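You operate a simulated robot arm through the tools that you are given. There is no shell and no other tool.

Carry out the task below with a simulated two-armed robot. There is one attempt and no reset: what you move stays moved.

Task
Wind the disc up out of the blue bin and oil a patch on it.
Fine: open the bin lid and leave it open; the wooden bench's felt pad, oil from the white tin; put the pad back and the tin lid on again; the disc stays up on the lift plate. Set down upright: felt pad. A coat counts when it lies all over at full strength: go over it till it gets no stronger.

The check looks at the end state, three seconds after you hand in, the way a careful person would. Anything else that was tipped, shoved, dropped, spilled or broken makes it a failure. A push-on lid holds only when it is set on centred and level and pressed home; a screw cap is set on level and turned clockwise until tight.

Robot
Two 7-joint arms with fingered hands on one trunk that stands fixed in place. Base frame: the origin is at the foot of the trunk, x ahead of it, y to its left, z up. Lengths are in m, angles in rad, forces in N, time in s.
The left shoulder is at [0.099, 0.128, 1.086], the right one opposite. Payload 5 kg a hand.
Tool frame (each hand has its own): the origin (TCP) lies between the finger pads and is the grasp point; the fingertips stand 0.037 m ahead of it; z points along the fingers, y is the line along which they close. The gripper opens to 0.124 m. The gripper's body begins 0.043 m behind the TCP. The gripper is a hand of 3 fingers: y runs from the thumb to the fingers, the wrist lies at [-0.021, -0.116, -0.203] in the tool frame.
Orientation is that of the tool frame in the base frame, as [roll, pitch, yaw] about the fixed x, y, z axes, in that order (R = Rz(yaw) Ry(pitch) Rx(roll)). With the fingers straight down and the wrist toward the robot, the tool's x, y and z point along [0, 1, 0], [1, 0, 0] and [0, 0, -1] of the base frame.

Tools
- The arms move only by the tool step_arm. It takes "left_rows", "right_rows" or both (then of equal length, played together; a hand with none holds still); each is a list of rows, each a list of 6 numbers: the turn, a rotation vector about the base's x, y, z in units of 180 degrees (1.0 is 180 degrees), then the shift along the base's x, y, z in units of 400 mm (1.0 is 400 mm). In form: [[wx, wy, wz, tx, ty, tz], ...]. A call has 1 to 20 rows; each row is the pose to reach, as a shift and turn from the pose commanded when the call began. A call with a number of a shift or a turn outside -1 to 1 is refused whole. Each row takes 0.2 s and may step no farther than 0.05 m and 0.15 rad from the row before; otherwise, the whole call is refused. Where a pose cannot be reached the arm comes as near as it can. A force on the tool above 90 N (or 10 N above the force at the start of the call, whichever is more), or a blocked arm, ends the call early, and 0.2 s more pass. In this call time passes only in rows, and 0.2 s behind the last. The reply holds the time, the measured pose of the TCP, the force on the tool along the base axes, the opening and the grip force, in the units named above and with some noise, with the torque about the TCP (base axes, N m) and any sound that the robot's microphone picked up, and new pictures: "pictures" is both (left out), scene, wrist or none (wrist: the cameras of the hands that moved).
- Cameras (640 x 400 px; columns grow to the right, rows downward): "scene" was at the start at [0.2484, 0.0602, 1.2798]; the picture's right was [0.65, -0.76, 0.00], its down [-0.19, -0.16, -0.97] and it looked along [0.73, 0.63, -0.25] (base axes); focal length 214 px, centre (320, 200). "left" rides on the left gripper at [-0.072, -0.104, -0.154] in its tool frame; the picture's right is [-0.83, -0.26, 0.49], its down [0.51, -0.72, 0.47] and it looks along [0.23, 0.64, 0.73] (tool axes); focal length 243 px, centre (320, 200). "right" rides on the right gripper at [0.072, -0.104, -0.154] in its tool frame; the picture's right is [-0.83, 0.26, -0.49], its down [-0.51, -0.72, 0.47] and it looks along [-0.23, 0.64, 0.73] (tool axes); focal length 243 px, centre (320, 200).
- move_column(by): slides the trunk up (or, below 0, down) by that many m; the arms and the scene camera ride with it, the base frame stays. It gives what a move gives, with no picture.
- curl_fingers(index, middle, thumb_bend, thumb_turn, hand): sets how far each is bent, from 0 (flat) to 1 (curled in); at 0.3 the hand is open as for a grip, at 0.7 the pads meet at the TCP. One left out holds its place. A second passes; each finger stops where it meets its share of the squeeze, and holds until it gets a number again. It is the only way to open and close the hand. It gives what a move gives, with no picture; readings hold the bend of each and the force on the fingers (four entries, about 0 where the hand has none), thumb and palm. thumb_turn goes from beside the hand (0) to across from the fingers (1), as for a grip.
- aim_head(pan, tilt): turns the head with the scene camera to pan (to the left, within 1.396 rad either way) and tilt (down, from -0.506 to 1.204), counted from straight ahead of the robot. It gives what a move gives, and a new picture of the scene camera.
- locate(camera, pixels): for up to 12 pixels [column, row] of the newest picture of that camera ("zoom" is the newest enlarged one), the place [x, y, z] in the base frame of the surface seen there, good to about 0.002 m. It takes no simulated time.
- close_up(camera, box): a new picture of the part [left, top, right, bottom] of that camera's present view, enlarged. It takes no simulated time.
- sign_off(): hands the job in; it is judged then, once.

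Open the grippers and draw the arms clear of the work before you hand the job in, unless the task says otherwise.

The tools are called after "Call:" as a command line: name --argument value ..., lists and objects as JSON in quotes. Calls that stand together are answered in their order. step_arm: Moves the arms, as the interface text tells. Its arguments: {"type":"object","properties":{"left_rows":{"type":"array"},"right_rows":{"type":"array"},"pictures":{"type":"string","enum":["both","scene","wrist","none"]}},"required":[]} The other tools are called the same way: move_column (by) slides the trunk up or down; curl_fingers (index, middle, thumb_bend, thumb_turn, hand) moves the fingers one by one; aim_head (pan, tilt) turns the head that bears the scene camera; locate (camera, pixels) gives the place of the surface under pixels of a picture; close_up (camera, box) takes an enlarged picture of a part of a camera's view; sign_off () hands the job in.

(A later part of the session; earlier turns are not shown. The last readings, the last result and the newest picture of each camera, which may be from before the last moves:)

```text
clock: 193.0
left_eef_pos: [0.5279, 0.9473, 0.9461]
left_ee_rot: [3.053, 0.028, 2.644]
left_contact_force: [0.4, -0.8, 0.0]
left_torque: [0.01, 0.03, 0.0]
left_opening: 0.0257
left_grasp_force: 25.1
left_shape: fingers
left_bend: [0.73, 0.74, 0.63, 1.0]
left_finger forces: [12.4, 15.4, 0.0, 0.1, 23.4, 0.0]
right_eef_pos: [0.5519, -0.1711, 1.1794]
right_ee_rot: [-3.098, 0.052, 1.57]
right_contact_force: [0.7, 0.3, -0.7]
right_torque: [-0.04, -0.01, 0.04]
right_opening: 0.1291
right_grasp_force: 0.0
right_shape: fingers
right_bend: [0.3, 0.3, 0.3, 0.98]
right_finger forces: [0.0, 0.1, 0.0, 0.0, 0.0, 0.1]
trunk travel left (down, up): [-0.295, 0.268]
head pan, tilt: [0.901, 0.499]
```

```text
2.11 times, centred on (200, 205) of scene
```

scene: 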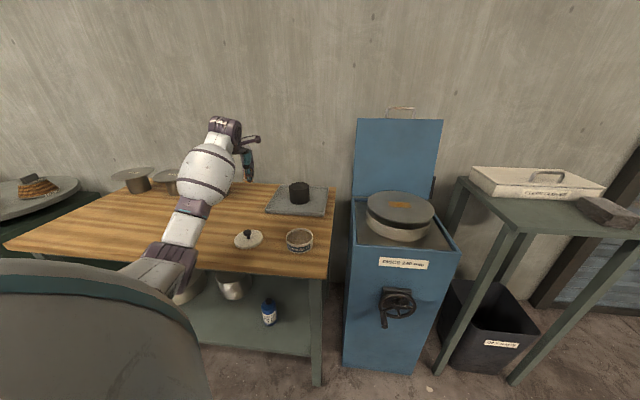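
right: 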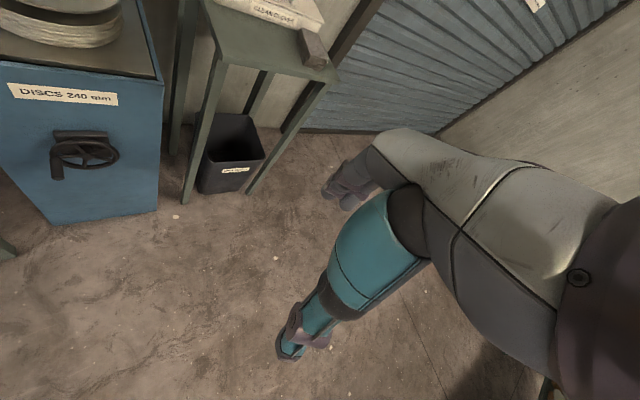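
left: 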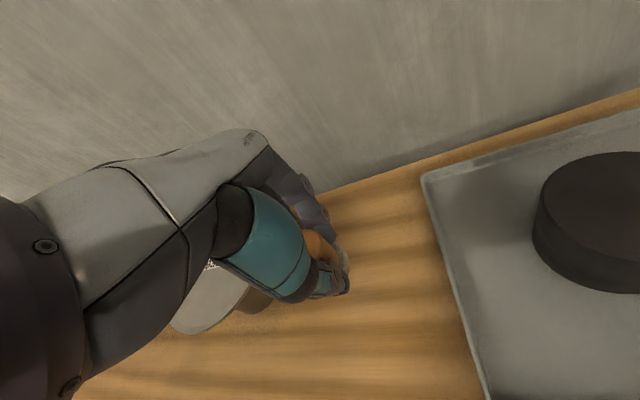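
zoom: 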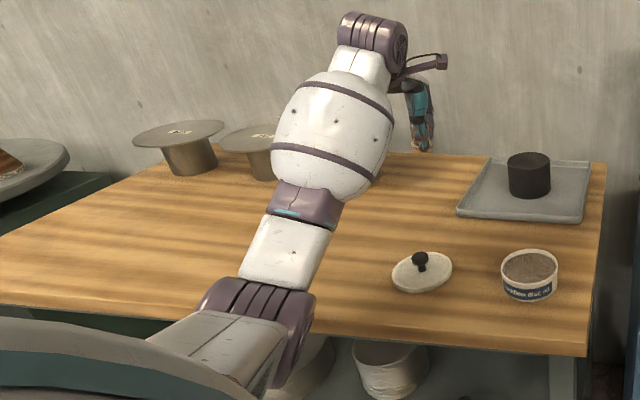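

Clearance of the forearm over the bench edge is only about 7 cm. I raise the trunk another 0.1 m and then continue down.

Call:
move_column --by 0.1

Call:
step_arm --left_rows '[[0, 0, 0, 0, 0, -0.1], [0, 0, 0, 0, 0, -0.2], [0, 0, 0, 0, 0, -0.3], [0, 0, 0, 0, 0, -0.38]]'

Call:
close_up --camera "scene" --box '[130, 130, 290, 310]'

```text
clock: 194.3
left_eef_pos: [0.5298, 0.9474, 1.0471]
left_ee_rot: [3.055, 0.027, 2.643]
left_contact_force: [0.1, -0.6, -0.6]
left_torque: [0.02, 0.02, 0.01]
left_opening: 0.0263
left_grasp_force: 25.8
left_shape: fingers
left_bend: [0.73, 0.74, 0.63, 1.0]
left_finger forces: [12.4, 15.4, 0.0, 0.0, 23.5, 0.1]
right_eef_pos: [0.5515, -0.1719, 1.2793]
right_ee_rot: [-3.099, 0.054, 1.569]
right_contact_force: [0.3, -0.4, 0.3]
right_torque: [-0.01, -0.01, -0.03]
right_opening: 0.129
right_grasp_force: 0.1
right_shape: fingers
right_bend: [0.3, 0.3, 0.3, 0.98]
right_finger forces: [0.0, 0.1, 0.0, 0.0, 0.0, 0.1]
trunk travel left (down, up): [-0.395, 0.168]
head pan, tilt: [0.901, 0.499]
```

```text
clock: 195.3
left_eef_pos: [0.5267, 0.948, 0.8934]
left_ee_rot: [3.056, 0.027, 2.644]
left_contact_force: [0.7, -0.9, -0.9]
left_torque: [0.0, 0.0, 0.02]
left_opening: 0.0259
left_grasp_force: 25.5
left_shape: fingers
left_bend: [0.73, 0.74, 0.63, 1.0]
left_finger forces: [12.5, 15.4, 0.1, 0.0, 23.3, 0.1]
right_eef_pos: [0.552, -0.1718, 1.2801]
right_ee_rot: [-3.099, 0.053, 1.57]
right_contact_force: [-1.0, 0.9, 0.5]
right_torque: [-0.02, 0.0, -0.02]
right_opening: 0.1289
right_grasp_force: 0.1
right_shape: fingers
right_bend: [0.3, 0.3, 0.3, 0.98]
right_finger forces: [0.1, 0.0, 0.0, 0.0, 0.0, 0.0]
trunk travel left (down, up): [-0.395, 0.168]
head pan, tilt: [0.901, 0.499]
```

scene: 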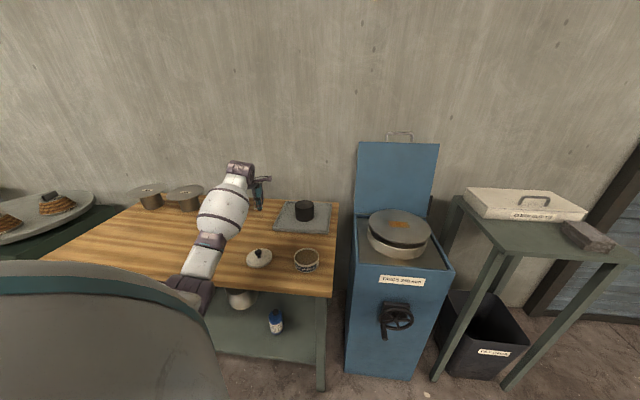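
left: 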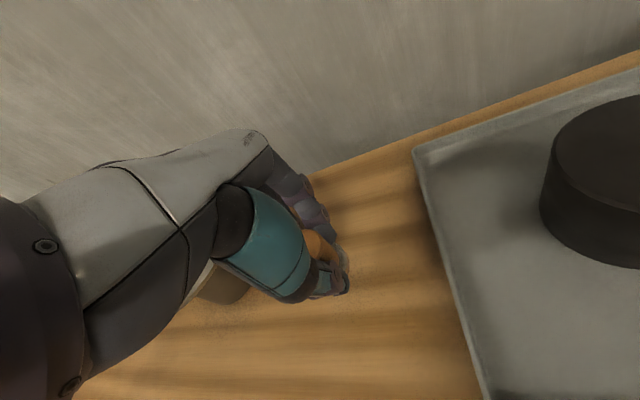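

```text
2.22 times, centred on (210, 220) of scene
```

zoom: 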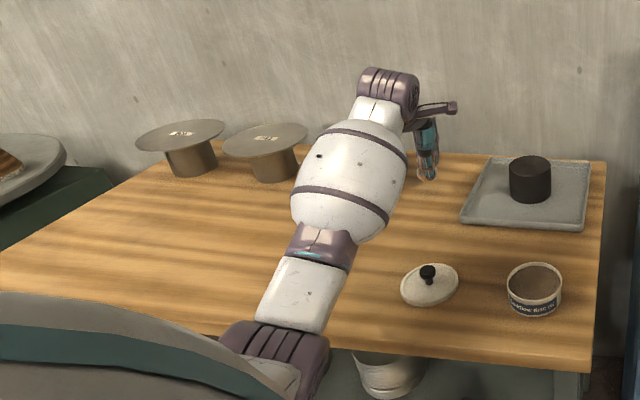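

I check forearm/elbow heights and how the pad hangs over its spot.

Call:
locate --camera "zoom" --pixels '[[300, 290], [310, 345], [270, 350], [340, 200], [310, 240], [345, 235], [428, 180], [420, 172], [440, 172], [427, 168]]'

Call:
close_up --camera "scene" --box '[240, 165, 280, 215]'

Call:
close_up --camera "left" --box '[260, 200, 380, 320]'

```text
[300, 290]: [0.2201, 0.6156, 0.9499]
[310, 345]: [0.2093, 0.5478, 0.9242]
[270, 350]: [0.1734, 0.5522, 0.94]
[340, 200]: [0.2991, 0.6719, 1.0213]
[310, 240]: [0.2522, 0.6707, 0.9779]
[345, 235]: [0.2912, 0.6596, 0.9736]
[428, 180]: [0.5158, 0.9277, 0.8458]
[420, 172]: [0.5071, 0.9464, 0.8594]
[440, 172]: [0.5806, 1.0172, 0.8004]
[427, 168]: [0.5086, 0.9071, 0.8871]
```

```text
8.00 times, centred on (260, 190) of scene
```

zoom: 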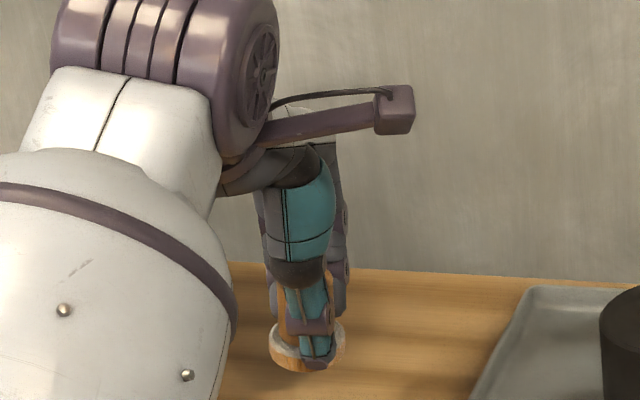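

```text
3.33 times, centred on (320, 260) of left
```

zoom: 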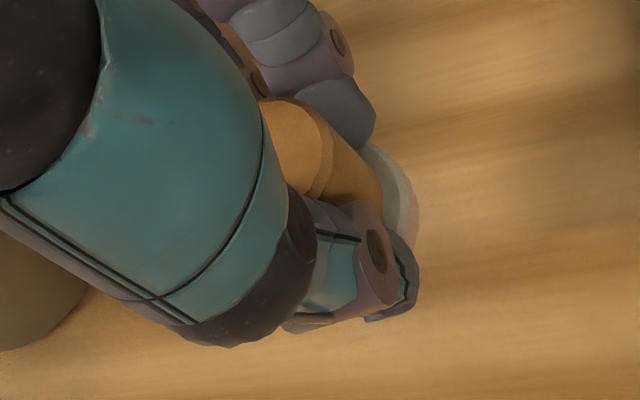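

I zoom very tightly on the pad base to estimate its tilt before touchdown.

Call:
close_up --camera "scene" --box '[248, 195, 272, 215]'

Call:
locate --camera "zoom" --pixels '[[205, 180], [230, 220], [280, 250], [330, 250], [370, 215], [375, 170], [215, 150], [240, 190], [300, 225], [350, 215], [270, 120], [240, 160]]'

```text
16.00 times, centred on (260, 205) of scene
```

zoom: 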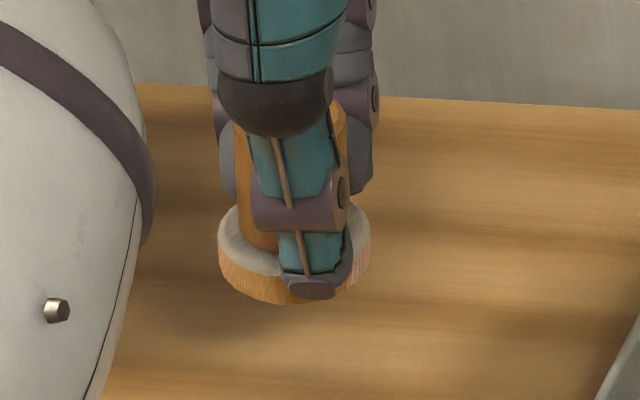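

```text
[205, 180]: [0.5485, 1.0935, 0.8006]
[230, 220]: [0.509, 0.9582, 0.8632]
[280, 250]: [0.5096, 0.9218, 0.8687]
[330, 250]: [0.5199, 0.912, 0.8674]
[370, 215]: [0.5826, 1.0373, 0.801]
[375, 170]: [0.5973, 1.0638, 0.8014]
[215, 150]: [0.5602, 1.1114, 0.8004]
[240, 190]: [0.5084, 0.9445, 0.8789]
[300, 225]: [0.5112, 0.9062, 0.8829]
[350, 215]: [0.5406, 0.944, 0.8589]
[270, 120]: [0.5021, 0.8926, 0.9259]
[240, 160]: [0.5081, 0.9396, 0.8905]
```

The pad hangs nearly level right over its original spot. I lower it to the bench.

Call:
step_arm --left_rows '[[0, 0, 0, 0.004, 0.004, -0.04], [0, 0, 0, 0.006, 0.008, -0.075], [0, 0, 0, 0.006, 0.008, -0.088]]' --pictures "none"

Call:
close_up --camera "scene" --box '[240, 180, 280, 220]'

```text
clock: 196.1
left_eef_pos: [0.5312, 0.9497, 0.86]
left_ee_rot: [3.052, 0.025, 2.644]
left_contact_force: [-0.6, -0.3, -0.5]
left_torque: [-0.01, -0.02, -0.01]
left_opening: 0.0264
left_grasp_force: 25.2
left_shape: fingers
left_bend: [0.73, 0.74, 0.63, 1.0]
left_finger forces: [12.4, 15.4, 0.0, 0.0, 23.3, 0.0]
right_eef_pos: [0.5505, -0.1736, 1.2809]
right_ee_rot: [-3.1, 0.054, 1.569]
right_contact_force: [0.2, -0.5, -1.0]
right_torque: [-0.03, 0.02, 0.0]
right_opening: 0.1287
right_grasp_force: 0.2
right_shape: fingers
right_bend: [0.3, 0.3, 0.3, 0.98]
right_finger forces: [0.0, 0.1, 0.0, 0.0, 0.1, 0.1]
trunk travel left (down, up): [-0.395, 0.168]
head pan, tilt: [0.901, 0.499]
```

```text
10.00 times, centred on (260, 200) of scene
```

zoom: 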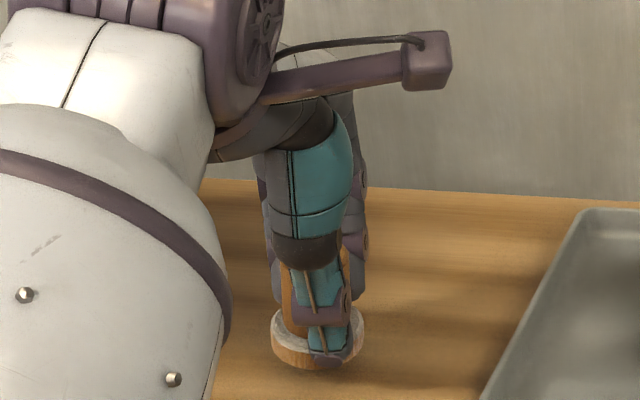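

The pad is a few millimetres above the bench. I go down in 2 mm steps until contact.

Call:
step_arm --left_rows '[[0, 0, 0, 0, 0, -0.005], [0, 0, 0, 0, 0, -0.01]]' --pictures "none"

Call:
step_arm --left_rows '[[0, 0, 0, 0, 0, -0.005], [0, 0, 0, 0, 0, -0.01]]' --pictures "wrist"

Call:
close_up --camera "scene" --box '[248, 205, 272, 225]'

```text
clock: 196.7
left_eef_pos: [0.5317, 0.9514, 0.8569]
left_ee_rot: [3.055, 0.028, 2.644]
left_contact_force: [-0.6, 0.2, -0.7]
left_torque: [0.01, -0.02, 0.02]
left_opening: 0.0259
left_grasp_force: 25.6
left_shape: fingers
left_bend: [0.73, 0.74, 0.63, 1.0]
left_finger forces: [12.6, 15.6, 0.0, 0.1, 23.2, 0.2]
right_eef_pos: [0.5512, -0.173, 1.2797]
right_ee_rot: [-3.1, 0.053, 1.57]
right_contact_force: [0.1, 0.1, -0.1]
right_torque: [0.0, 0.01, -0.01]
right_opening: 0.129
right_grasp_force: 0.1
right_shape: fingers
right_bend: [0.3, 0.3, 0.3, 0.98]
right_finger forces: [0.0, 0.1, 0.0, 0.1, 0.0, 0.0]
trunk travel left (down, up): [-0.395, 0.168]
head pan, tilt: [0.901, 0.499]
```

```text
clock: 197.3
left_eef_pos: [0.5333, 0.9501, 0.853]
left_ee_rot: [3.054, 0.025, 2.644]
left_contact_force: [0.2, 0.2, 0.6]
left_torque: [-0.06, 0.02, -0.02]
left_opening: 0.0262
left_grasp_force: 25.8
left_shape: fingers
left_bend: [0.73, 0.74, 0.63, 1.0]
left_finger forces: [12.4, 15.6, 0.1, 0.2, 23.5, 0.0]
right_eef_pos: [0.5514, -0.1724, 1.2808]
right_ee_rot: [-3.1, 0.053, 1.569]
right_contact_force: [0.9, 1.2, -0.1]
right_torque: [0.02, 0.01, 0.0]
right_opening: 0.1289
right_grasp_force: 0.0
right_shape: fingers
right_bend: [0.3, 0.3, 0.3, 0.98]
right_finger forces: [0.0, 0.1, 0.1, 0.0, 0.0, 0.1]
trunk travel left (down, up): [-0.395, 0.168]
head pan, tilt: [0.901, 0.499]
```

left: 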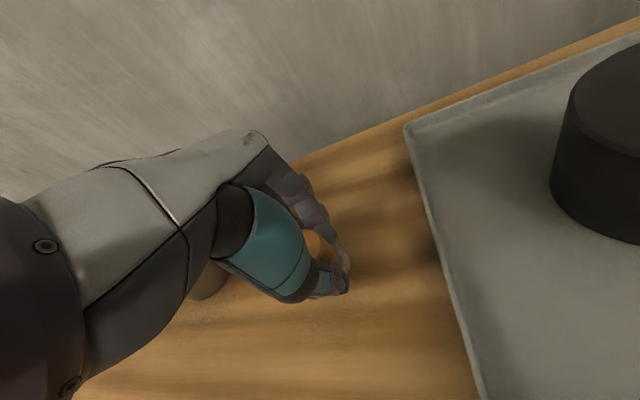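

```text
16.00 times, centred on (260, 215) of scene
```

zoom: 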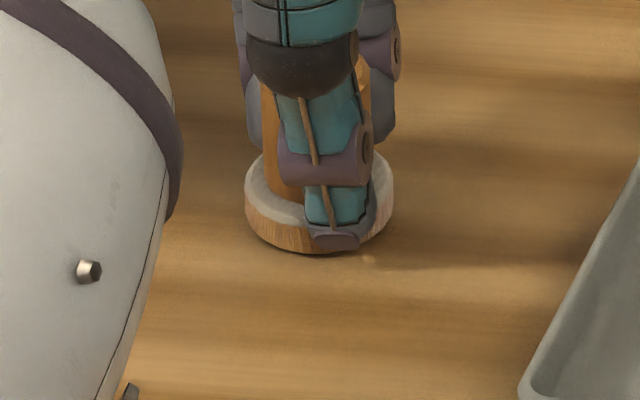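

Nearly touching; another small step.

Call:
step_arm --left_rows '[[0, 0, 0, 0, 0, -0.004], [0, 0, 0, 0, 0, -0.008]]' --pictures "none"

Call:
close_up --camera "scene" --box '[248, 205, 272, 225]'

```text
clock: 197.9
left_eef_pos: [0.5318, 0.951, 0.8523]
left_ee_rot: [3.051, 0.028, 2.644]
left_contact_force: [1.3, 2.4, 10.4]
left_torque: [-0.09, 0.0, 0.03]
left_opening: 0.0257
left_grasp_force: 27.5
left_shape: fingers
left_bend: [0.73, 0.74, 0.63, 1.0]
left_finger forces: [14.1, 16.6, 0.1, 0.1, 24.7, 0.0]
right_eef_pos: [0.5509, -0.1735, 1.2813]
right_ee_rot: [-3.1, 0.053, 1.569]
right_contact_force: [-0.5, 0.3, -0.2]
right_torque: [-0.01, 0.02, -0.02]
right_opening: 0.1287
right_grasp_force: 0.0
right_shape: fingers
right_bend: [0.3, 0.3, 0.3, 0.98]
right_finger forces: [0.0, 0.0, 0.0, 0.0, 0.0, 0.1]
trunk travel left (down, up): [-0.395, 0.168]
head pan, tilt: [0.901, 0.499]
```

```text
16.00 times, centred on (260, 215) of scene
```

zoom: 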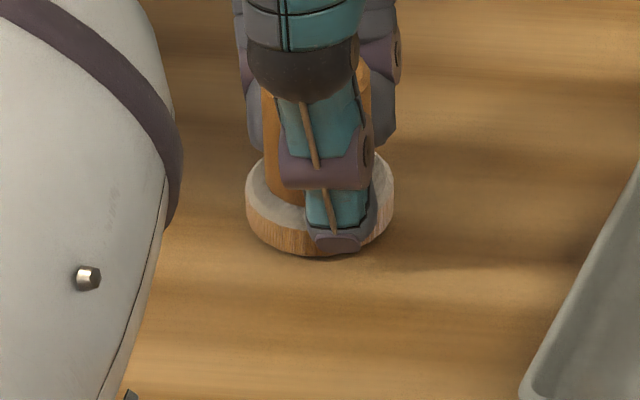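

Contact of 10 N. I open the fingers in stages.

Call:
curl_fingers --hand "left" --index 0.63 --middle 0.63 --thumb_bend 0.6

Call:
curl_fingers --hand "left" --index 0.5 --middle 0.5 --thumb_bend 0.5

Call:
close_up --camera "scene" --box '[248, 205, 272, 225]'

Call:
close_up --camera "left" --box '[260, 180, 400, 320]'

```text
clock: 198.9
left_eef_pos: [0.5312, 0.95, 0.8525]
left_ee_rot: [3.051, 0.026, 2.644]
left_contact_force: [-0.1, -1.4, 14.5]
left_torque: [0.01, 0.13, 0.02]
left_opening: 0.0319
left_grasp_force: 8.9
left_shape: fingers
left_bend: [0.63, 0.64, 0.6, 1.0]
left_finger forces: [0.2, 10.3, 0.0, 0.0, 6.1, 0.0]
right_eef_pos: [0.5504, -0.1748, 1.2798]
right_ee_rot: [-3.099, 0.052, 1.569]
right_contact_force: [-0.1, -0.2, -0.5]
right_torque: [0.0, -0.01, 0.0]
right_opening: 0.1289
right_grasp_force: 0.0
right_shape: fingers
right_bend: [0.3, 0.3, 0.3, 0.98]
right_finger forces: [0.0, 0.1, 0.0, 0.1, 0.0, 0.0]
trunk travel left (down, up): [-0.395, 0.168]
head pan, tilt: [0.901, 0.499]
```

```text
clock: 199.9
left_eef_pos: [0.5319, 0.951, 0.8491]
left_ee_rot: [3.054, 0.027, 2.643]
left_contact_force: [0.3, -0.4, -0.5]
left_torque: [0.01, -0.01, 0.02]
left_opening: 0.0669
left_grasp_force: 0.1
left_shape: fingers
left_bend: [0.5, 0.5, 0.5, 1.0]
left_finger forces: [0.0, 0.0, 0.0, 0.0, 0.0, 0.0]
right_eef_pos: [0.5503, -0.1727, 1.2814]
right_ee_rot: [-3.1, 0.055, 1.57]
right_contact_force: [-0.6, 0.3, -0.6]
right_torque: [0.02, 0.01, -0.03]
right_opening: 0.1289
right_grasp_force: 0.0
right_shape: fingers
right_bend: [0.3, 0.3, 0.3, 0.98]
right_finger forces: [0.0, 0.1, 0.0, 0.1, 0.0, 0.0]
trunk travel left (down, up): [-0.395, 0.168]
head pan, tilt: [0.901, 0.499]
```

```text
16.00 times, centred on (260, 215) of scene
```

zoom: 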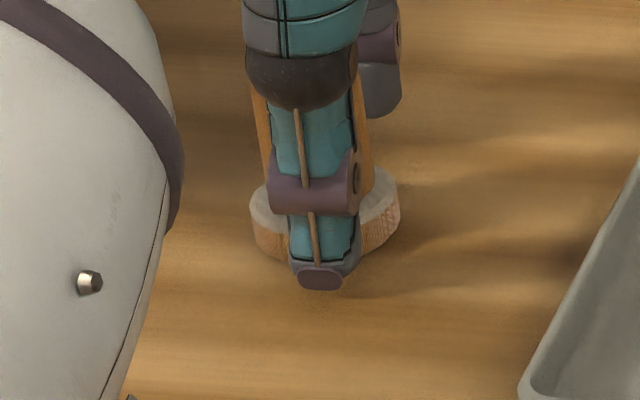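

```text
2.86 times, centred on (330, 250) of left
```

zoom: 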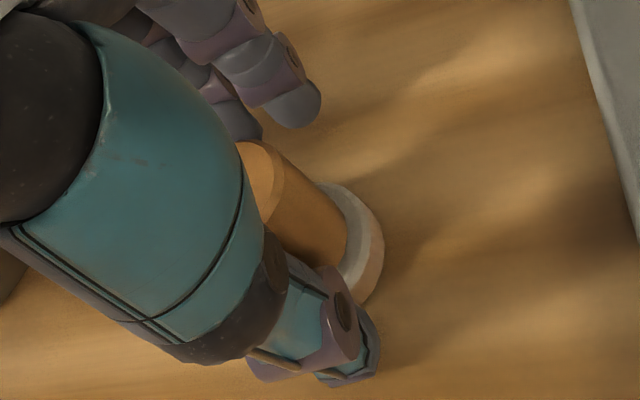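

The pad stands free. I lift the hand straight up.

Call:
step_arm --left_rows '[[0, 0, 0, -0.003, -0.006, 0.06], [0, 0, 0, -0.006, -0.012, 0.15], [0, 0, 0, -0.01, -0.02, 0.26], [0, 0, 0, -0.02, -0.06, 0.36]]'

Call:
close_up --camera "scene" --box '[235, 180, 285, 230]'

Call:
close_up --camera "left" --box '[300, 200, 440, 340]'

```text
clock: 200.9
left_eef_pos: [0.5254, 0.925, 0.9929]
left_ee_rot: [3.054, 0.026, 2.644]
left_contact_force: [-0.8, 0.4, 0.9]
left_torque: [0.01, 0.03, -0.01]
left_opening: 0.0671
left_grasp_force: 0.2
left_shape: fingers
left_bend: [0.5, 0.5, 0.5, 1.0]
left_finger forces: [0.0, 0.1, 0.1, 0.0, 0.0, 0.1]
right_eef_pos: [0.5507, -0.1736, 1.2809]
right_ee_rot: [-3.1, 0.052, 1.569]
right_contact_force: [-0.7, -0.6, 0.0]
right_torque: [0.04, -0.01, 0.04]
right_opening: 0.129
right_grasp_force: 0.2
right_shape: fingers
right_bend: [0.3, 0.3, 0.3, 0.98]
right_finger forces: [0.0, 0.0, 0.0, 0.1, 0.0, 0.0]
trunk travel left (down, up): [-0.395, 0.168]
head pan, tilt: [0.901, 0.499]
```

scene: 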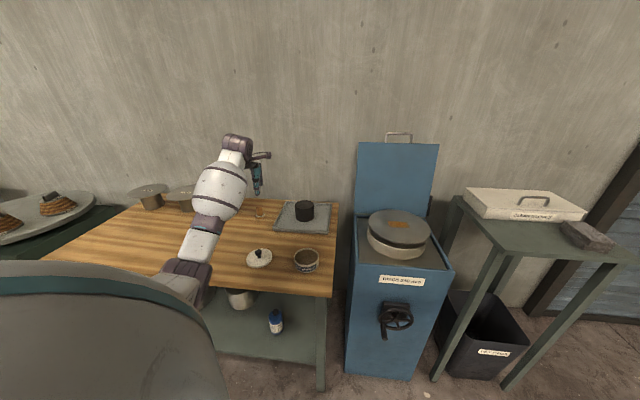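
left: 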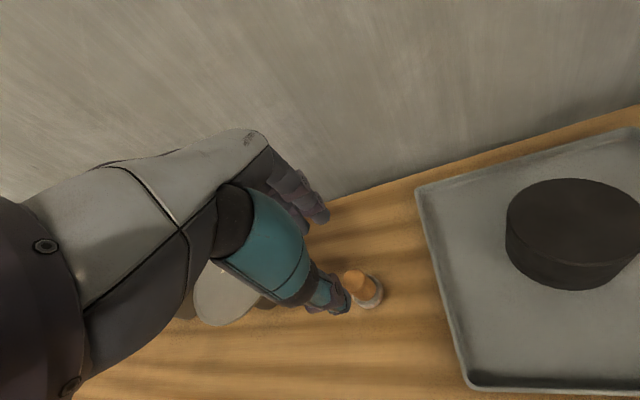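

```text
8.00 times, centred on (260, 205) of scene
```

zoom: 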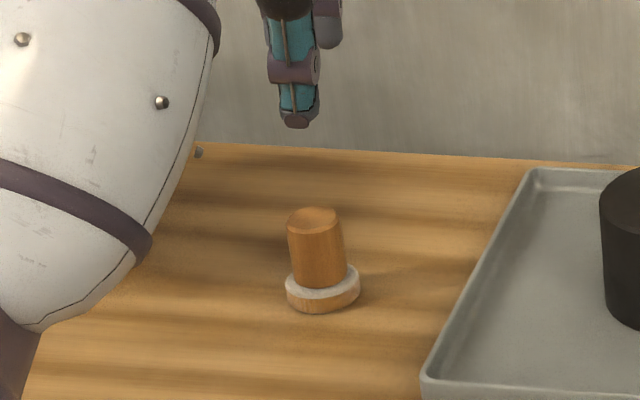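

```text
2.86 times, centred on (370, 270) of left
```

zoom: 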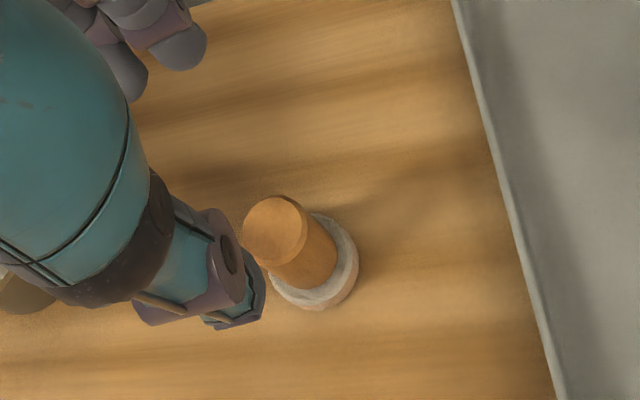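

The felt pad stands upright in its place. Now I move toward the tin's lid, staying high, and watch the elbow posture.

Call:
step_arm --left_rows '[[0, 0, -0.009, -0.03, -0.06, 0.08], [0, 0, -0.018, -0.07, -0.13, 0.15], [0, 0, -0.027, -0.11, -0.21, 0.2], [0, 0, -0.036, -0.15, -0.29, 0.25], [0, 0, -0.045, -0.19, -0.37, 0.28], [0, 0, -0.054, -0.23, -0.45, 0.3], [0, 0, -0.063, -0.26, -0.52, 0.3], [0, 0, -0.072, -0.29, -0.58, 0.3], [0, 0, -0.08, -0.31, -0.61, 0.3]]'

Call:
close_up --camera "scene" --box '[130, 60, 350, 310]'

```text
clock: 202.9
left_eef_pos: [0.3999, 0.6817, 1.113]
left_ee_rot: [3.055, 0.026, 2.393]
left_contact_force: [0.2, -0.3, 0.2]
left_torque: [-0.02, -0.01, -0.02]
left_opening: 0.067
left_grasp_force: 0.0
left_shape: fingers
left_bend: [0.5, 0.5, 0.5, 1.0]
left_finger forces: [0.0, 0.0, 0.0, 0.0, 0.1, 0.0]
right_eef_pos: [0.5504, -0.1731, 1.2808]
right_ee_rot: [-3.099, 0.055, 1.57]
right_contact_force: [-0.9, 1.0, 0.2]
right_torque: [-0.01, -0.01, 0.0]
right_opening: 0.1289
right_grasp_force: 0.0
right_shape: fingers
right_bend: [0.3, 0.3, 0.3, 0.98]
right_finger forces: [0.0, 0.1, 0.1, 0.1, 0.1, 0.0]
trunk travel left (down, up): [-0.395, 0.168]
head pan, tilt: [0.901, 0.499]
```

scene: 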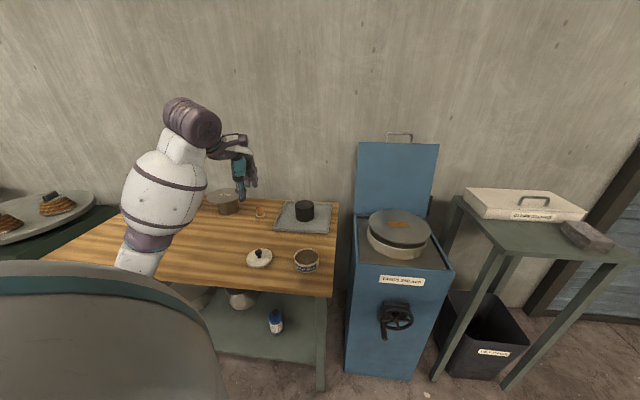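
left: 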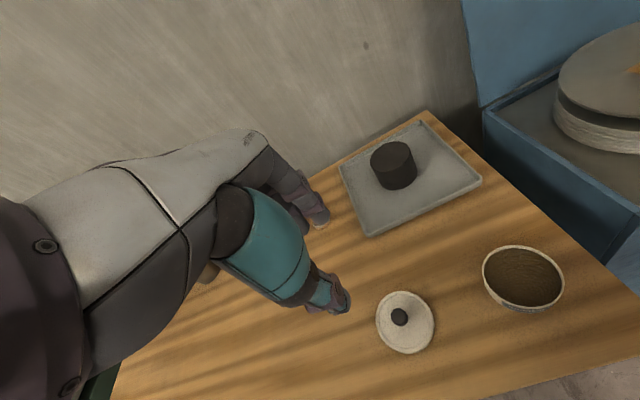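

```text
1.60 times, centred on (240, 185) of scene
```

zoom: 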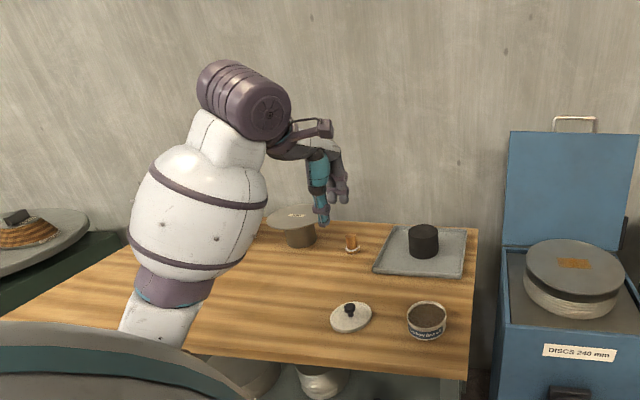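

I check the forearm's lower parts in space.

Call:
locate --camera "scene" --pixels '[[150, 260], [145, 250], [135, 240], [170, 235], [130, 200], [200, 190], [185, 120]]'

Call:
locate --camera "left" --pixels '[[399, 316], [391, 318], [407, 316], [399, 307], [377, 318], [433, 330], [405, 291], [403, 353], [523, 280], [484, 280], [563, 290], [526, 247]]'

```text
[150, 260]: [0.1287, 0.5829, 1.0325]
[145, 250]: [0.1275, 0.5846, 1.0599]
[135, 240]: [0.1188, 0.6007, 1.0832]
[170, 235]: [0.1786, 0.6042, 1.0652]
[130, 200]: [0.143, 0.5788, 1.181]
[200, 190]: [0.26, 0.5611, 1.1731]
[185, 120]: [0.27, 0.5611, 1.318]
```

```text
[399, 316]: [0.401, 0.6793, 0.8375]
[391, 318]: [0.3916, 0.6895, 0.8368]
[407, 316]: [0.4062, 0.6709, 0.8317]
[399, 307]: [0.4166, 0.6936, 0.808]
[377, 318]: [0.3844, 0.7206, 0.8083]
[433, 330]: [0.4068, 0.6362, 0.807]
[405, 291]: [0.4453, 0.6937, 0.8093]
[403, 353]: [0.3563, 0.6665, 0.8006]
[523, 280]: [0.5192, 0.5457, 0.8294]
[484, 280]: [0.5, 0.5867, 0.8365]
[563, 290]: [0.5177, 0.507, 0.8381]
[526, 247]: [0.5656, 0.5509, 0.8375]
```

The elbow is well clear, in front of the bench. I descend over the lid's knob with the hand vertical.

Call:
step_arm --left_rows '[[-0.004, 0.004, 0, 0, 0, -0.11], [-0.008, 0.008, 0, 0, 0, -0.22], [-0.012, 0.012, 0, 0.001, -0.002, -0.33], [-0.016, 0.016, 0, 0.001, -0.004, -0.44], [-0.0196, 0.0196, 0, 0.001, -0.004, -0.55], [-0.0196, 0.0196, 0, 0.001, -0.004, -0.62]]'

Call:
curl_fingers --hand "left" --index 0.54 --middle 0.54 --thumb_bend 0.54

Call:
close_up --camera "left" --box '[260, 180, 420, 340]'

Call:
close_up --camera "scene" --box '[225, 210, 295, 290]'

```text
clock: 204.3
left_eef_pos: [0.3994, 0.682, 0.8648]
left_ee_rot: [3.141, 0.024, 2.395]
left_contact_force: [0.1, 0.1, 0.7]
left_torque: [0.01, -0.02, -0.04]
left_opening: 0.0672
left_grasp_force: 0.0
left_shape: fingers
left_bend: [0.5, 0.5, 0.5, 1.0]
left_finger forces: [0.0, 0.0, 0.0, 0.0, 0.1, 0.0]
right_eef_pos: [0.5504, -0.1727, 1.2808]
right_ee_rot: [-3.099, 0.055, 1.569]
right_contact_force: [-0.1, -0.6, -0.4]
right_torque: [0.03, 0.02, 0.0]
right_opening: 0.129
right_grasp_force: 0.0
right_shape: fingers
right_bend: [0.3, 0.3, 0.3, 0.98]
right_finger forces: [0.0, 0.0, 0.0, 0.0, 0.1, 0.0]
trunk travel left (down, up): [-0.395, 0.168]
head pan, tilt: [0.901, 0.499]
```

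scene: 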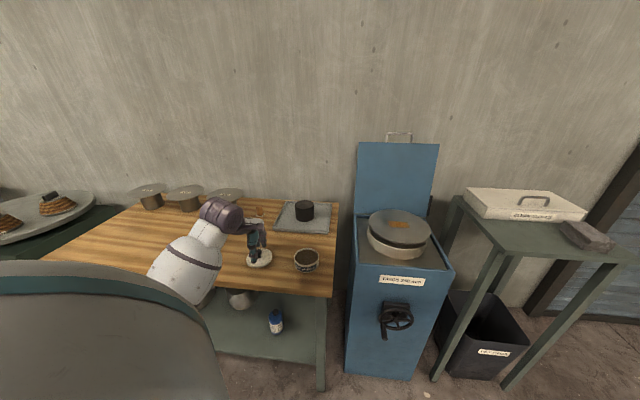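
left: 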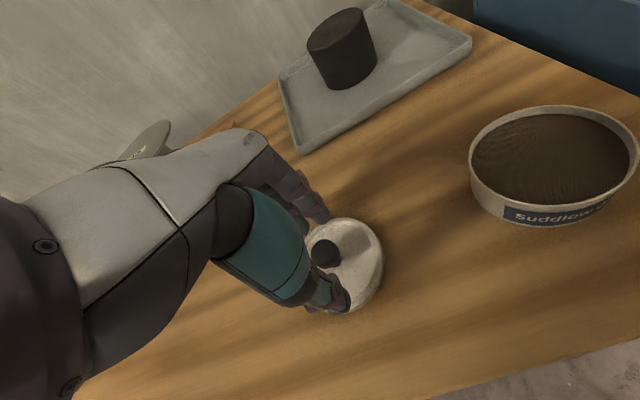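

```text
clock: 205.3
left_eef_pos: [0.399, 0.6807, 0.8653]
left_ee_rot: [3.141, 0.024, 2.396]
left_contact_force: [0.5, -0.2, 0.2]
left_torque: [-0.04, -0.01, 0.01]
left_opening: 0.0557
left_grasp_force: 0.0
left_shape: fingers
left_bend: [0.54, 0.54, 0.54, 1.0]
left_finger forces: [0.1, 0.1, 0.0, 0.0, 0.1, 0.1]
right_eef_pos: [0.5511, -0.1727, 1.2808]
right_ee_rot: [-3.1, 0.053, 1.57]
right_contact_force: [-0.1, 0.0, 0.7]
right_torque: [0.01, 0.04, -0.03]
right_opening: 0.1291
right_grasp_force: 0.1
right_shape: fingers
right_bend: [0.3, 0.3, 0.3, 0.98]
right_finger forces: [0.0, 0.0, 0.0, 0.0, 0.0, 0.1]
trunk travel left (down, up): [-0.395, 0.168]
head pan, tilt: [0.901, 0.499]
```

```text
2.50 times, centred on (340, 260) of left
```

zoom: 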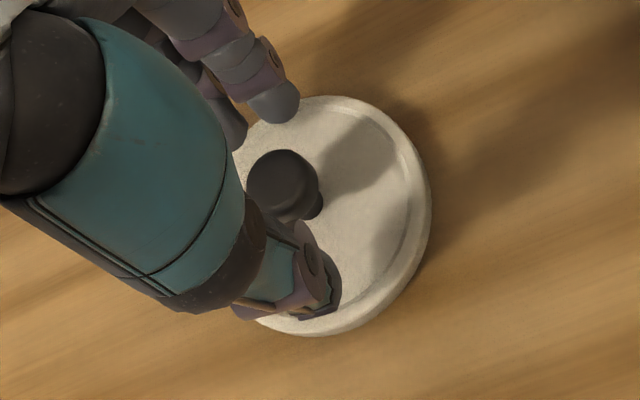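

```text
5.00 times, centred on (260, 250) of scene
```

zoom: 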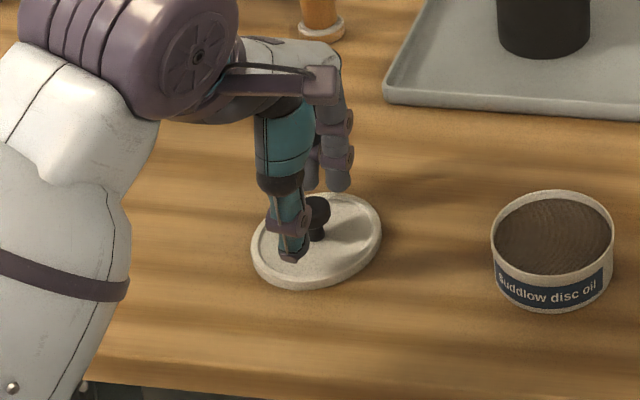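

The fingers straddle the knob. I lower 14 mm and pinch gently without over-curling.

Call:
step_arm --left_rows '[[0, 0, 0, 0.002, -0.001, -0.02], [0, 0, 0, 0.002, -0.001, -0.035]]' --pictures "none"

Call:
curl_fingers --hand "left" --index 0.66 --middle 0.66 --thumb_bend 0.66

Call:
close_up --camera "left" --box '[260, 180, 420, 340]'

Call:
close_up --camera "scene" --box '[225, 210, 295, 290]'

```text
clock: 205.9
left_eef_pos: [0.4008, 0.6795, 0.8518]
left_ee_rot: [3.139, 0.024, 2.394]
left_contact_force: [1.0, 1.2, 6.4]
left_torque: [0.3, -0.1, -0.01]
left_opening: 0.0559
left_grasp_force: 3.4
left_shape: fingers
left_bend: [0.54, 0.53, 0.54, 1.0]
left_finger forces: [0.0, 6.4, 0.1, 0.0, 0.0, 0.0]
right_eef_pos: [0.5511, -0.1728, 1.2814]
right_ee_rot: [-3.101, 0.054, 1.571]
right_contact_force: [-0.2, 0.4, -0.7]
right_torque: [-0.02, -0.02, 0.01]
right_opening: 0.129
right_grasp_force: 0.1
right_shape: fingers
right_bend: [0.3, 0.3, 0.3, 0.98]
right_finger forces: [0.0, 0.1, 0.1, 0.1, 0.0, 0.0]
trunk travel left (down, up): [-0.395, 0.168]
head pan, tilt: [0.901, 0.499]
```

```text
clock: 206.9
left_eef_pos: [0.4006, 0.6807, 0.8508]
left_ee_rot: [3.14, 0.023, 2.396]
left_contact_force: [0.1, 0.2, 0.5]
left_torque: [0.01, 0.02, 0.0]
left_opening: 0.0232
left_grasp_force: 1.9
left_shape: fingers
left_bend: [0.65, 0.66, 0.64, 1.0]
left_finger forces: [1.2, 0.6, 0.1, 0.0, 2.0, 0.0]
right_eef_pos: [0.5509, -0.1718, 1.2813]
right_ee_rot: [-3.101, 0.054, 1.569]
right_contact_force: [-0.3, -0.6, 0.1]
right_torque: [0.01, -0.01, -0.01]
right_opening: 0.1289
right_grasp_force: 0.2
right_shape: fingers
right_bend: [0.3, 0.3, 0.3, 0.98]
right_finger forces: [0.0, 0.0, 0.1, 0.0, 0.0, 0.0]
trunk travel left (down, up): [-0.395, 0.168]
head pan, tilt: [0.901, 0.499]
```

```text
2.50 times, centred on (340, 260) of left
```

zoom: 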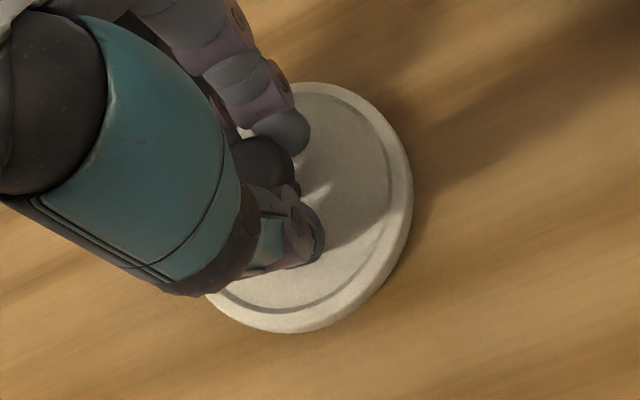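

```text
5.00 times, centred on (260, 250) of scene
```

zoom: 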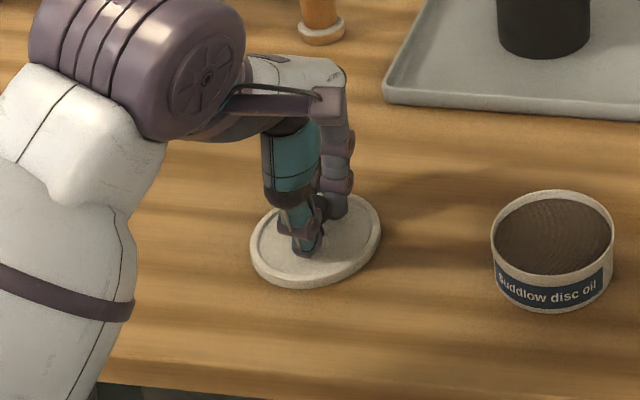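

Gentle 2 N pinch; I tighten slightly and lift a couple of centimetres to check the lid's level.

Call:
curl_fingers --hand "left" --index 0.685 --middle 0.685 --thumb_bend 0.685

Call:
step_arm --left_rows '[[0, 0, 0, 0, 0, 0.02], [0, 0, 0, 0, 0, 0.06], [0, 0, 0, 0, 0, 0.11], [0, 0, 0, 0, 0, 0.17], [0, 0, 0, 0, 0, 0.23]]'

Call:
close_up --camera "left" --box '[260, 180, 420, 340]'

Call:
locate --camera "zoom" --pixels '[[405, 200], [335, 90], [290, 325], [230, 310], [385, 130], [370, 290], [350, 220], [330, 290]]'

Call:
close_up --camera "scene" --box '[225, 190, 295, 270]'

```text
clock: 207.9
left_eef_pos: [0.4006, 0.6803, 0.8504]
left_ee_rot: [3.141, 0.02, 2.395]
left_contact_force: [0.0, 0.8, -0.8]
left_torque: [-0.02, -0.04, 0.01]
left_opening: 0.0216
left_grasp_force: 3.3
left_shape: fingers
left_bend: [0.66, 0.67, 0.65, 1.0]
left_finger forces: [2.5, 0.8, 0.0, 0.0, 3.5, 0.0]
right_eef_pos: [0.5508, -0.1725, 1.2796]
right_ee_rot: [-3.1, 0.054, 1.57]
right_contact_force: [0.0, -0.5, 0.5]
right_torque: [0.0, -0.02, 0.03]
right_opening: 0.129
right_grasp_force: 0.0
right_shape: fingers
right_bend: [0.3, 0.3, 0.3, 0.98]
right_finger forces: [0.0, 0.0, 0.0, 0.0, 0.0, 0.0]
trunk travel left (down, up): [-0.395, 0.168]
head pan, tilt: [0.901, 0.499]
```

```text
clock: 209.1
left_eef_pos: [0.4017, 0.6818, 0.9431]
left_ee_rot: [3.141, 0.024, 2.394]
left_contact_force: [0.1, -0.4, -0.5]
left_torque: [0.0, -0.02, 0.01]
left_opening: 0.0214
left_grasp_force: 3.9
left_shape: fingers
left_bend: [0.66, 0.67, 0.65, 1.0]
left_finger forces: [2.5, 0.8, 0.0, 0.1, 3.5, 0.0]
right_eef_pos: [0.5515, -0.1721, 1.2808]
right_ee_rot: [-3.099, 0.053, 1.569]
right_contact_force: [-0.3, 0.2, 1.0]
right_torque: [-0.01, -0.03, 0.0]
right_opening: 0.1289
right_grasp_force: 0.1
right_shape: fingers
right_bend: [0.3, 0.3, 0.3, 0.98]
right_finger forces: [0.0, 0.0, 0.0, 0.1, 0.0, 0.1]
trunk travel left (down, up): [-0.395, 0.168]
head pan, tilt: [0.901, 0.499]
```

scene: 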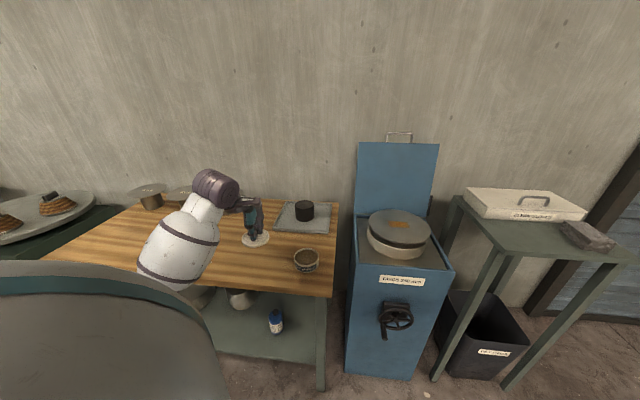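
left: 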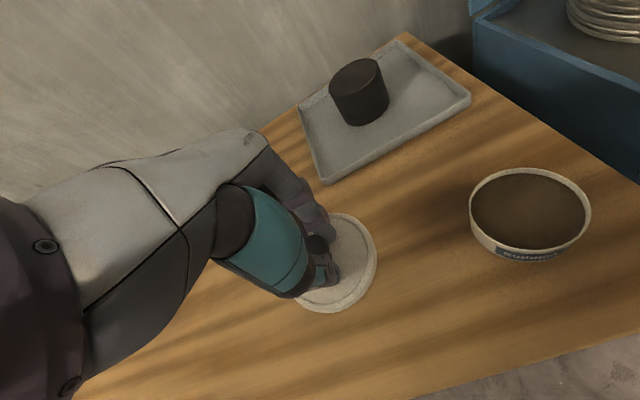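

```text
2.50 times, centred on (340, 260) of left
```

zoom: 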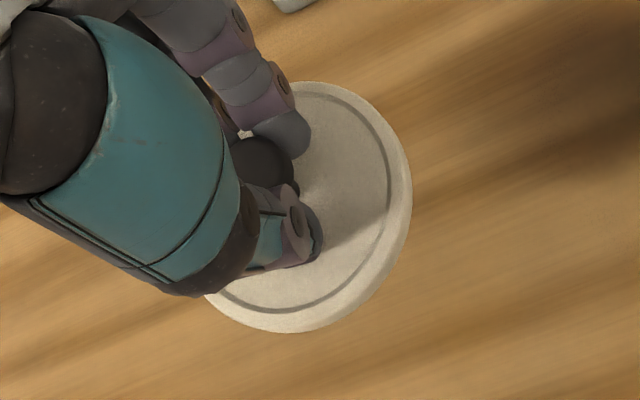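

```text
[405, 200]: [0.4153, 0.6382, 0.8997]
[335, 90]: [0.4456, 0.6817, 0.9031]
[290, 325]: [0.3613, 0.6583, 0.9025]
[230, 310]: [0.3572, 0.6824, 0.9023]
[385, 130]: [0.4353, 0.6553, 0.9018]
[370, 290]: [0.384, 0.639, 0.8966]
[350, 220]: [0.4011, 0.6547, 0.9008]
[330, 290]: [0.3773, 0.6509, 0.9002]
```

```text
5.00 times, centred on (260, 230) of scene
```

zoom: 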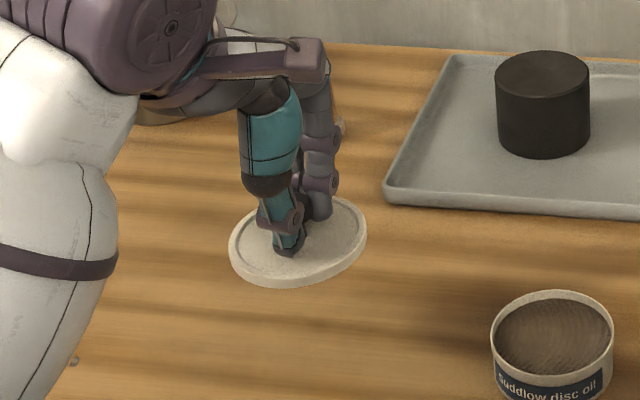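

The lid is held level (rim z within 3 mm). I now measure the tin's rim with many points to get its centre.

Call:
close_up --camera "left" --box '[460, 160, 600, 270]'

Call:
locate --camera "zoom" --pixels '[[45, 130], [100, 60], [200, 25], [320, 20], [450, 45], [550, 100], [595, 180], [570, 260], [480, 310], [330, 330], [150, 290], [70, 220]]'

```text
3.64 times, centred on (530, 215) of left
```

zoom: 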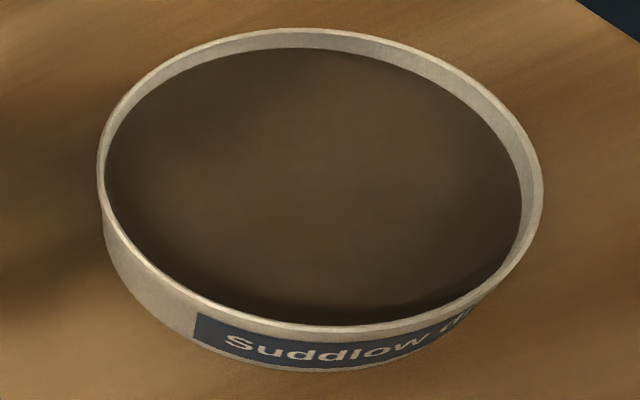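

```text
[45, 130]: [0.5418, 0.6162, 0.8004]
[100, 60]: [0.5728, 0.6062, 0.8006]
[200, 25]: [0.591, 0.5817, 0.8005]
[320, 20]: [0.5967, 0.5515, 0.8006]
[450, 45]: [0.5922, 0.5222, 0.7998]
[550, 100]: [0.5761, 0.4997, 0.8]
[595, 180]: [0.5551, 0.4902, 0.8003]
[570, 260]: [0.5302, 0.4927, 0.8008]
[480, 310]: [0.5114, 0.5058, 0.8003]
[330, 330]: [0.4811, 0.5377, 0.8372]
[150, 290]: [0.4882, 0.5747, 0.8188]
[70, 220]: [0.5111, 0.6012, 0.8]
```

I re-pick pixels exactly on the rim edge.

Call:
locate --camera "zoom" --pixels '[[102, 185], [118, 128], [180, 69], [310, 35], [430, 62], [500, 112], [538, 180], [520, 250], [445, 305], [330, 328], [210, 303], [128, 245]]'

```text
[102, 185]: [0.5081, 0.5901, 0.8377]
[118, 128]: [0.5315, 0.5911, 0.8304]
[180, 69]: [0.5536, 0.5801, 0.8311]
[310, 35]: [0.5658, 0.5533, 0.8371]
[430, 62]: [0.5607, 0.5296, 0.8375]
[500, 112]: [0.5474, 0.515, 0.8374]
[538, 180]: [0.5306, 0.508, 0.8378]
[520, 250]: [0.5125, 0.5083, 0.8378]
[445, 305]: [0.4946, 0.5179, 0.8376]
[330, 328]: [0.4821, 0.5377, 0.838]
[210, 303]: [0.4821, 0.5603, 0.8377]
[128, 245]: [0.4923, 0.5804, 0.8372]
```

Tin centre: (0.5235, 0.550), radius 0.0427. Now the same for the held lid's rim.

Call:
close_up --camera "left" --box '[260, 180, 420, 340]'

Call:
locate --camera "zoom" --pixels '[[310, 84], [345, 92], [375, 115], [397, 150], [407, 195], [400, 230], [385, 260], [360, 290], [330, 312], [295, 325], [250, 320], [218, 302]]'

```text
2.50 times, centred on (340, 260) of left
```

zoom: 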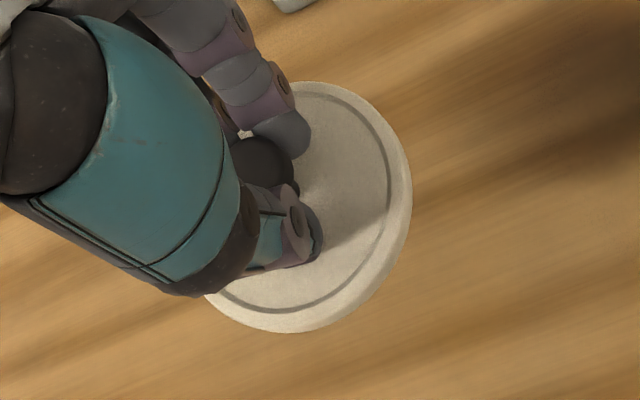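

```text
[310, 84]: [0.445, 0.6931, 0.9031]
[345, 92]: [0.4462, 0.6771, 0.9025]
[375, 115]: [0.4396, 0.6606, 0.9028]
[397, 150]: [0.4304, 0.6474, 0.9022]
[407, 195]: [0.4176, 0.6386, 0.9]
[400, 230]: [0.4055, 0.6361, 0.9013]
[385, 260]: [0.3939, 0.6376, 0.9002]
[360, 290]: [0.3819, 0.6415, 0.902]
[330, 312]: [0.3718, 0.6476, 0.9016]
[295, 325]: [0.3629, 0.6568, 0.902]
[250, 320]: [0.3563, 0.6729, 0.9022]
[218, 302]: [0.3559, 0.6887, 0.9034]
```

Lid centre (0.4008, 0.681), level. I carry it over the tin centre at (0.5235, 0.550).

Call:
step_arm --left_rows '[[0, 0, 0, 0.06, -0.065, 0], [0, 0, 0, 0.12, -0.13, 0], [0, 0, 0, 0.18, -0.195, 0], [0, 0, 0, 0.24, -0.26, 0], [0, 0, 0, 0.3068, -0.3275, 0], [0, 0, 0, 0.3068, -0.3275, -0.06], [0, 0, 0, 0.3068, -0.3275, -0.1]]'

Call:
close_up --camera "left" --box '[260, 180, 420, 340]'

Call:
locate --camera "zoom" --pixels '[[310, 84], [345, 92], [375, 115], [397, 150], [407, 195], [400, 230], [385, 260], [360, 290], [330, 312], [295, 325], [250, 320], [218, 302]]'

Call:
close_up --camera "scene" --box '[270, 220, 340, 300]'

```text
clock: 210.7
left_eef_pos: [0.5247, 0.5495, 0.9032]
left_ee_rot: [-3.142, 0.022, 2.394]
left_contact_force: [-0.1, -0.1, -0.4]
left_torque: [-0.03, 0.04, -0.01]
left_opening: 0.0213
left_grasp_force: 3.4
left_shape: fingers
left_bend: [0.66, 0.67, 0.65, 1.0]
left_finger forces: [2.5, 1.0, 0.0, 0.1, 3.4, 0.0]
right_eef_pos: [0.5518, -0.1724, 1.2802]
right_ee_rot: [-3.101, 0.054, 1.57]
right_contact_force: [0.6, 0.0, -0.2]
right_torque: [0.03, 0.01, -0.01]
right_opening: 0.1289
right_grasp_force: 0.0
right_shape: fingers
right_bend: [0.3, 0.3, 0.3, 0.98]
right_finger forces: [0.1, 0.1, 0.0, 0.0, 0.0, 0.0]
trunk travel left (down, up): [-0.395, 0.168]
head pan, tilt: [0.901, 0.499]
```

scene: 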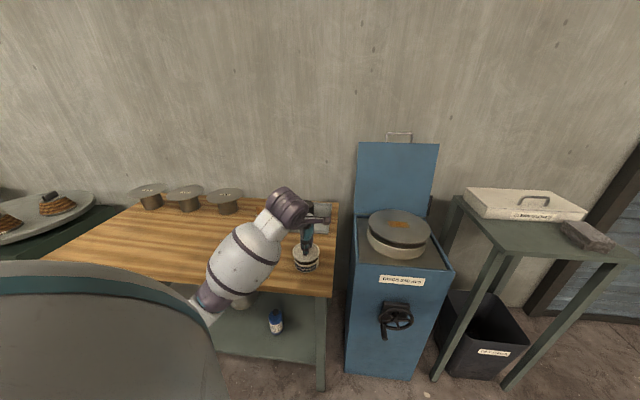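
left: 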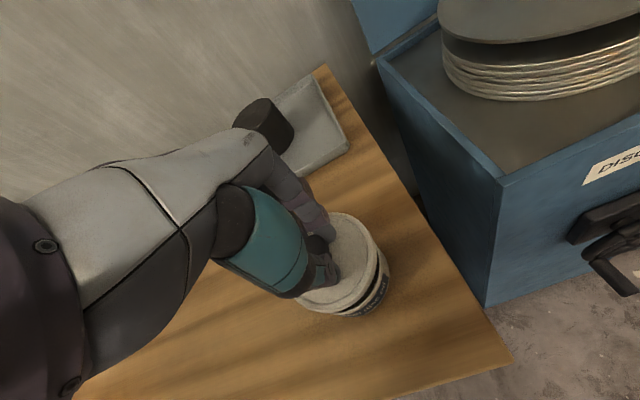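

```text
2.50 times, centred on (340, 260) of left
```

zoom: 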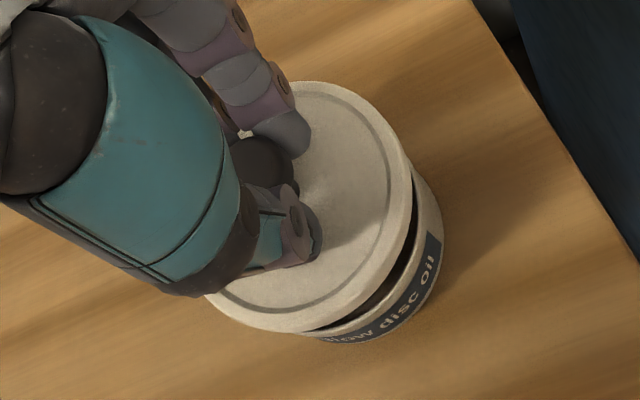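

```text
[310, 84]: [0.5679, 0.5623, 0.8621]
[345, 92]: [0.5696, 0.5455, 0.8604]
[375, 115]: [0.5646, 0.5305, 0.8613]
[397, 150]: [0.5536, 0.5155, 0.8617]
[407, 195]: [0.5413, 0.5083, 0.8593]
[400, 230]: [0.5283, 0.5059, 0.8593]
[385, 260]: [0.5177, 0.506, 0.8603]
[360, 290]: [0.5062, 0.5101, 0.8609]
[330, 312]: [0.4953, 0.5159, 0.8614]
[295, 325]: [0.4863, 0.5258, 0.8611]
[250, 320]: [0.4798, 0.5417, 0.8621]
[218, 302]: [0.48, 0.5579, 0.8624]
```

```text
5.00 times, centred on (305, 260) of scene
```

zoom: 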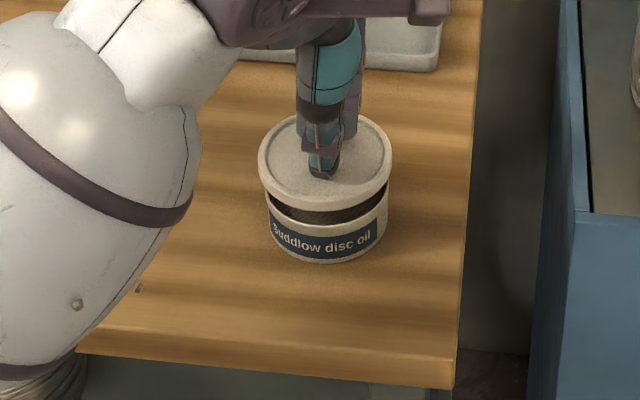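

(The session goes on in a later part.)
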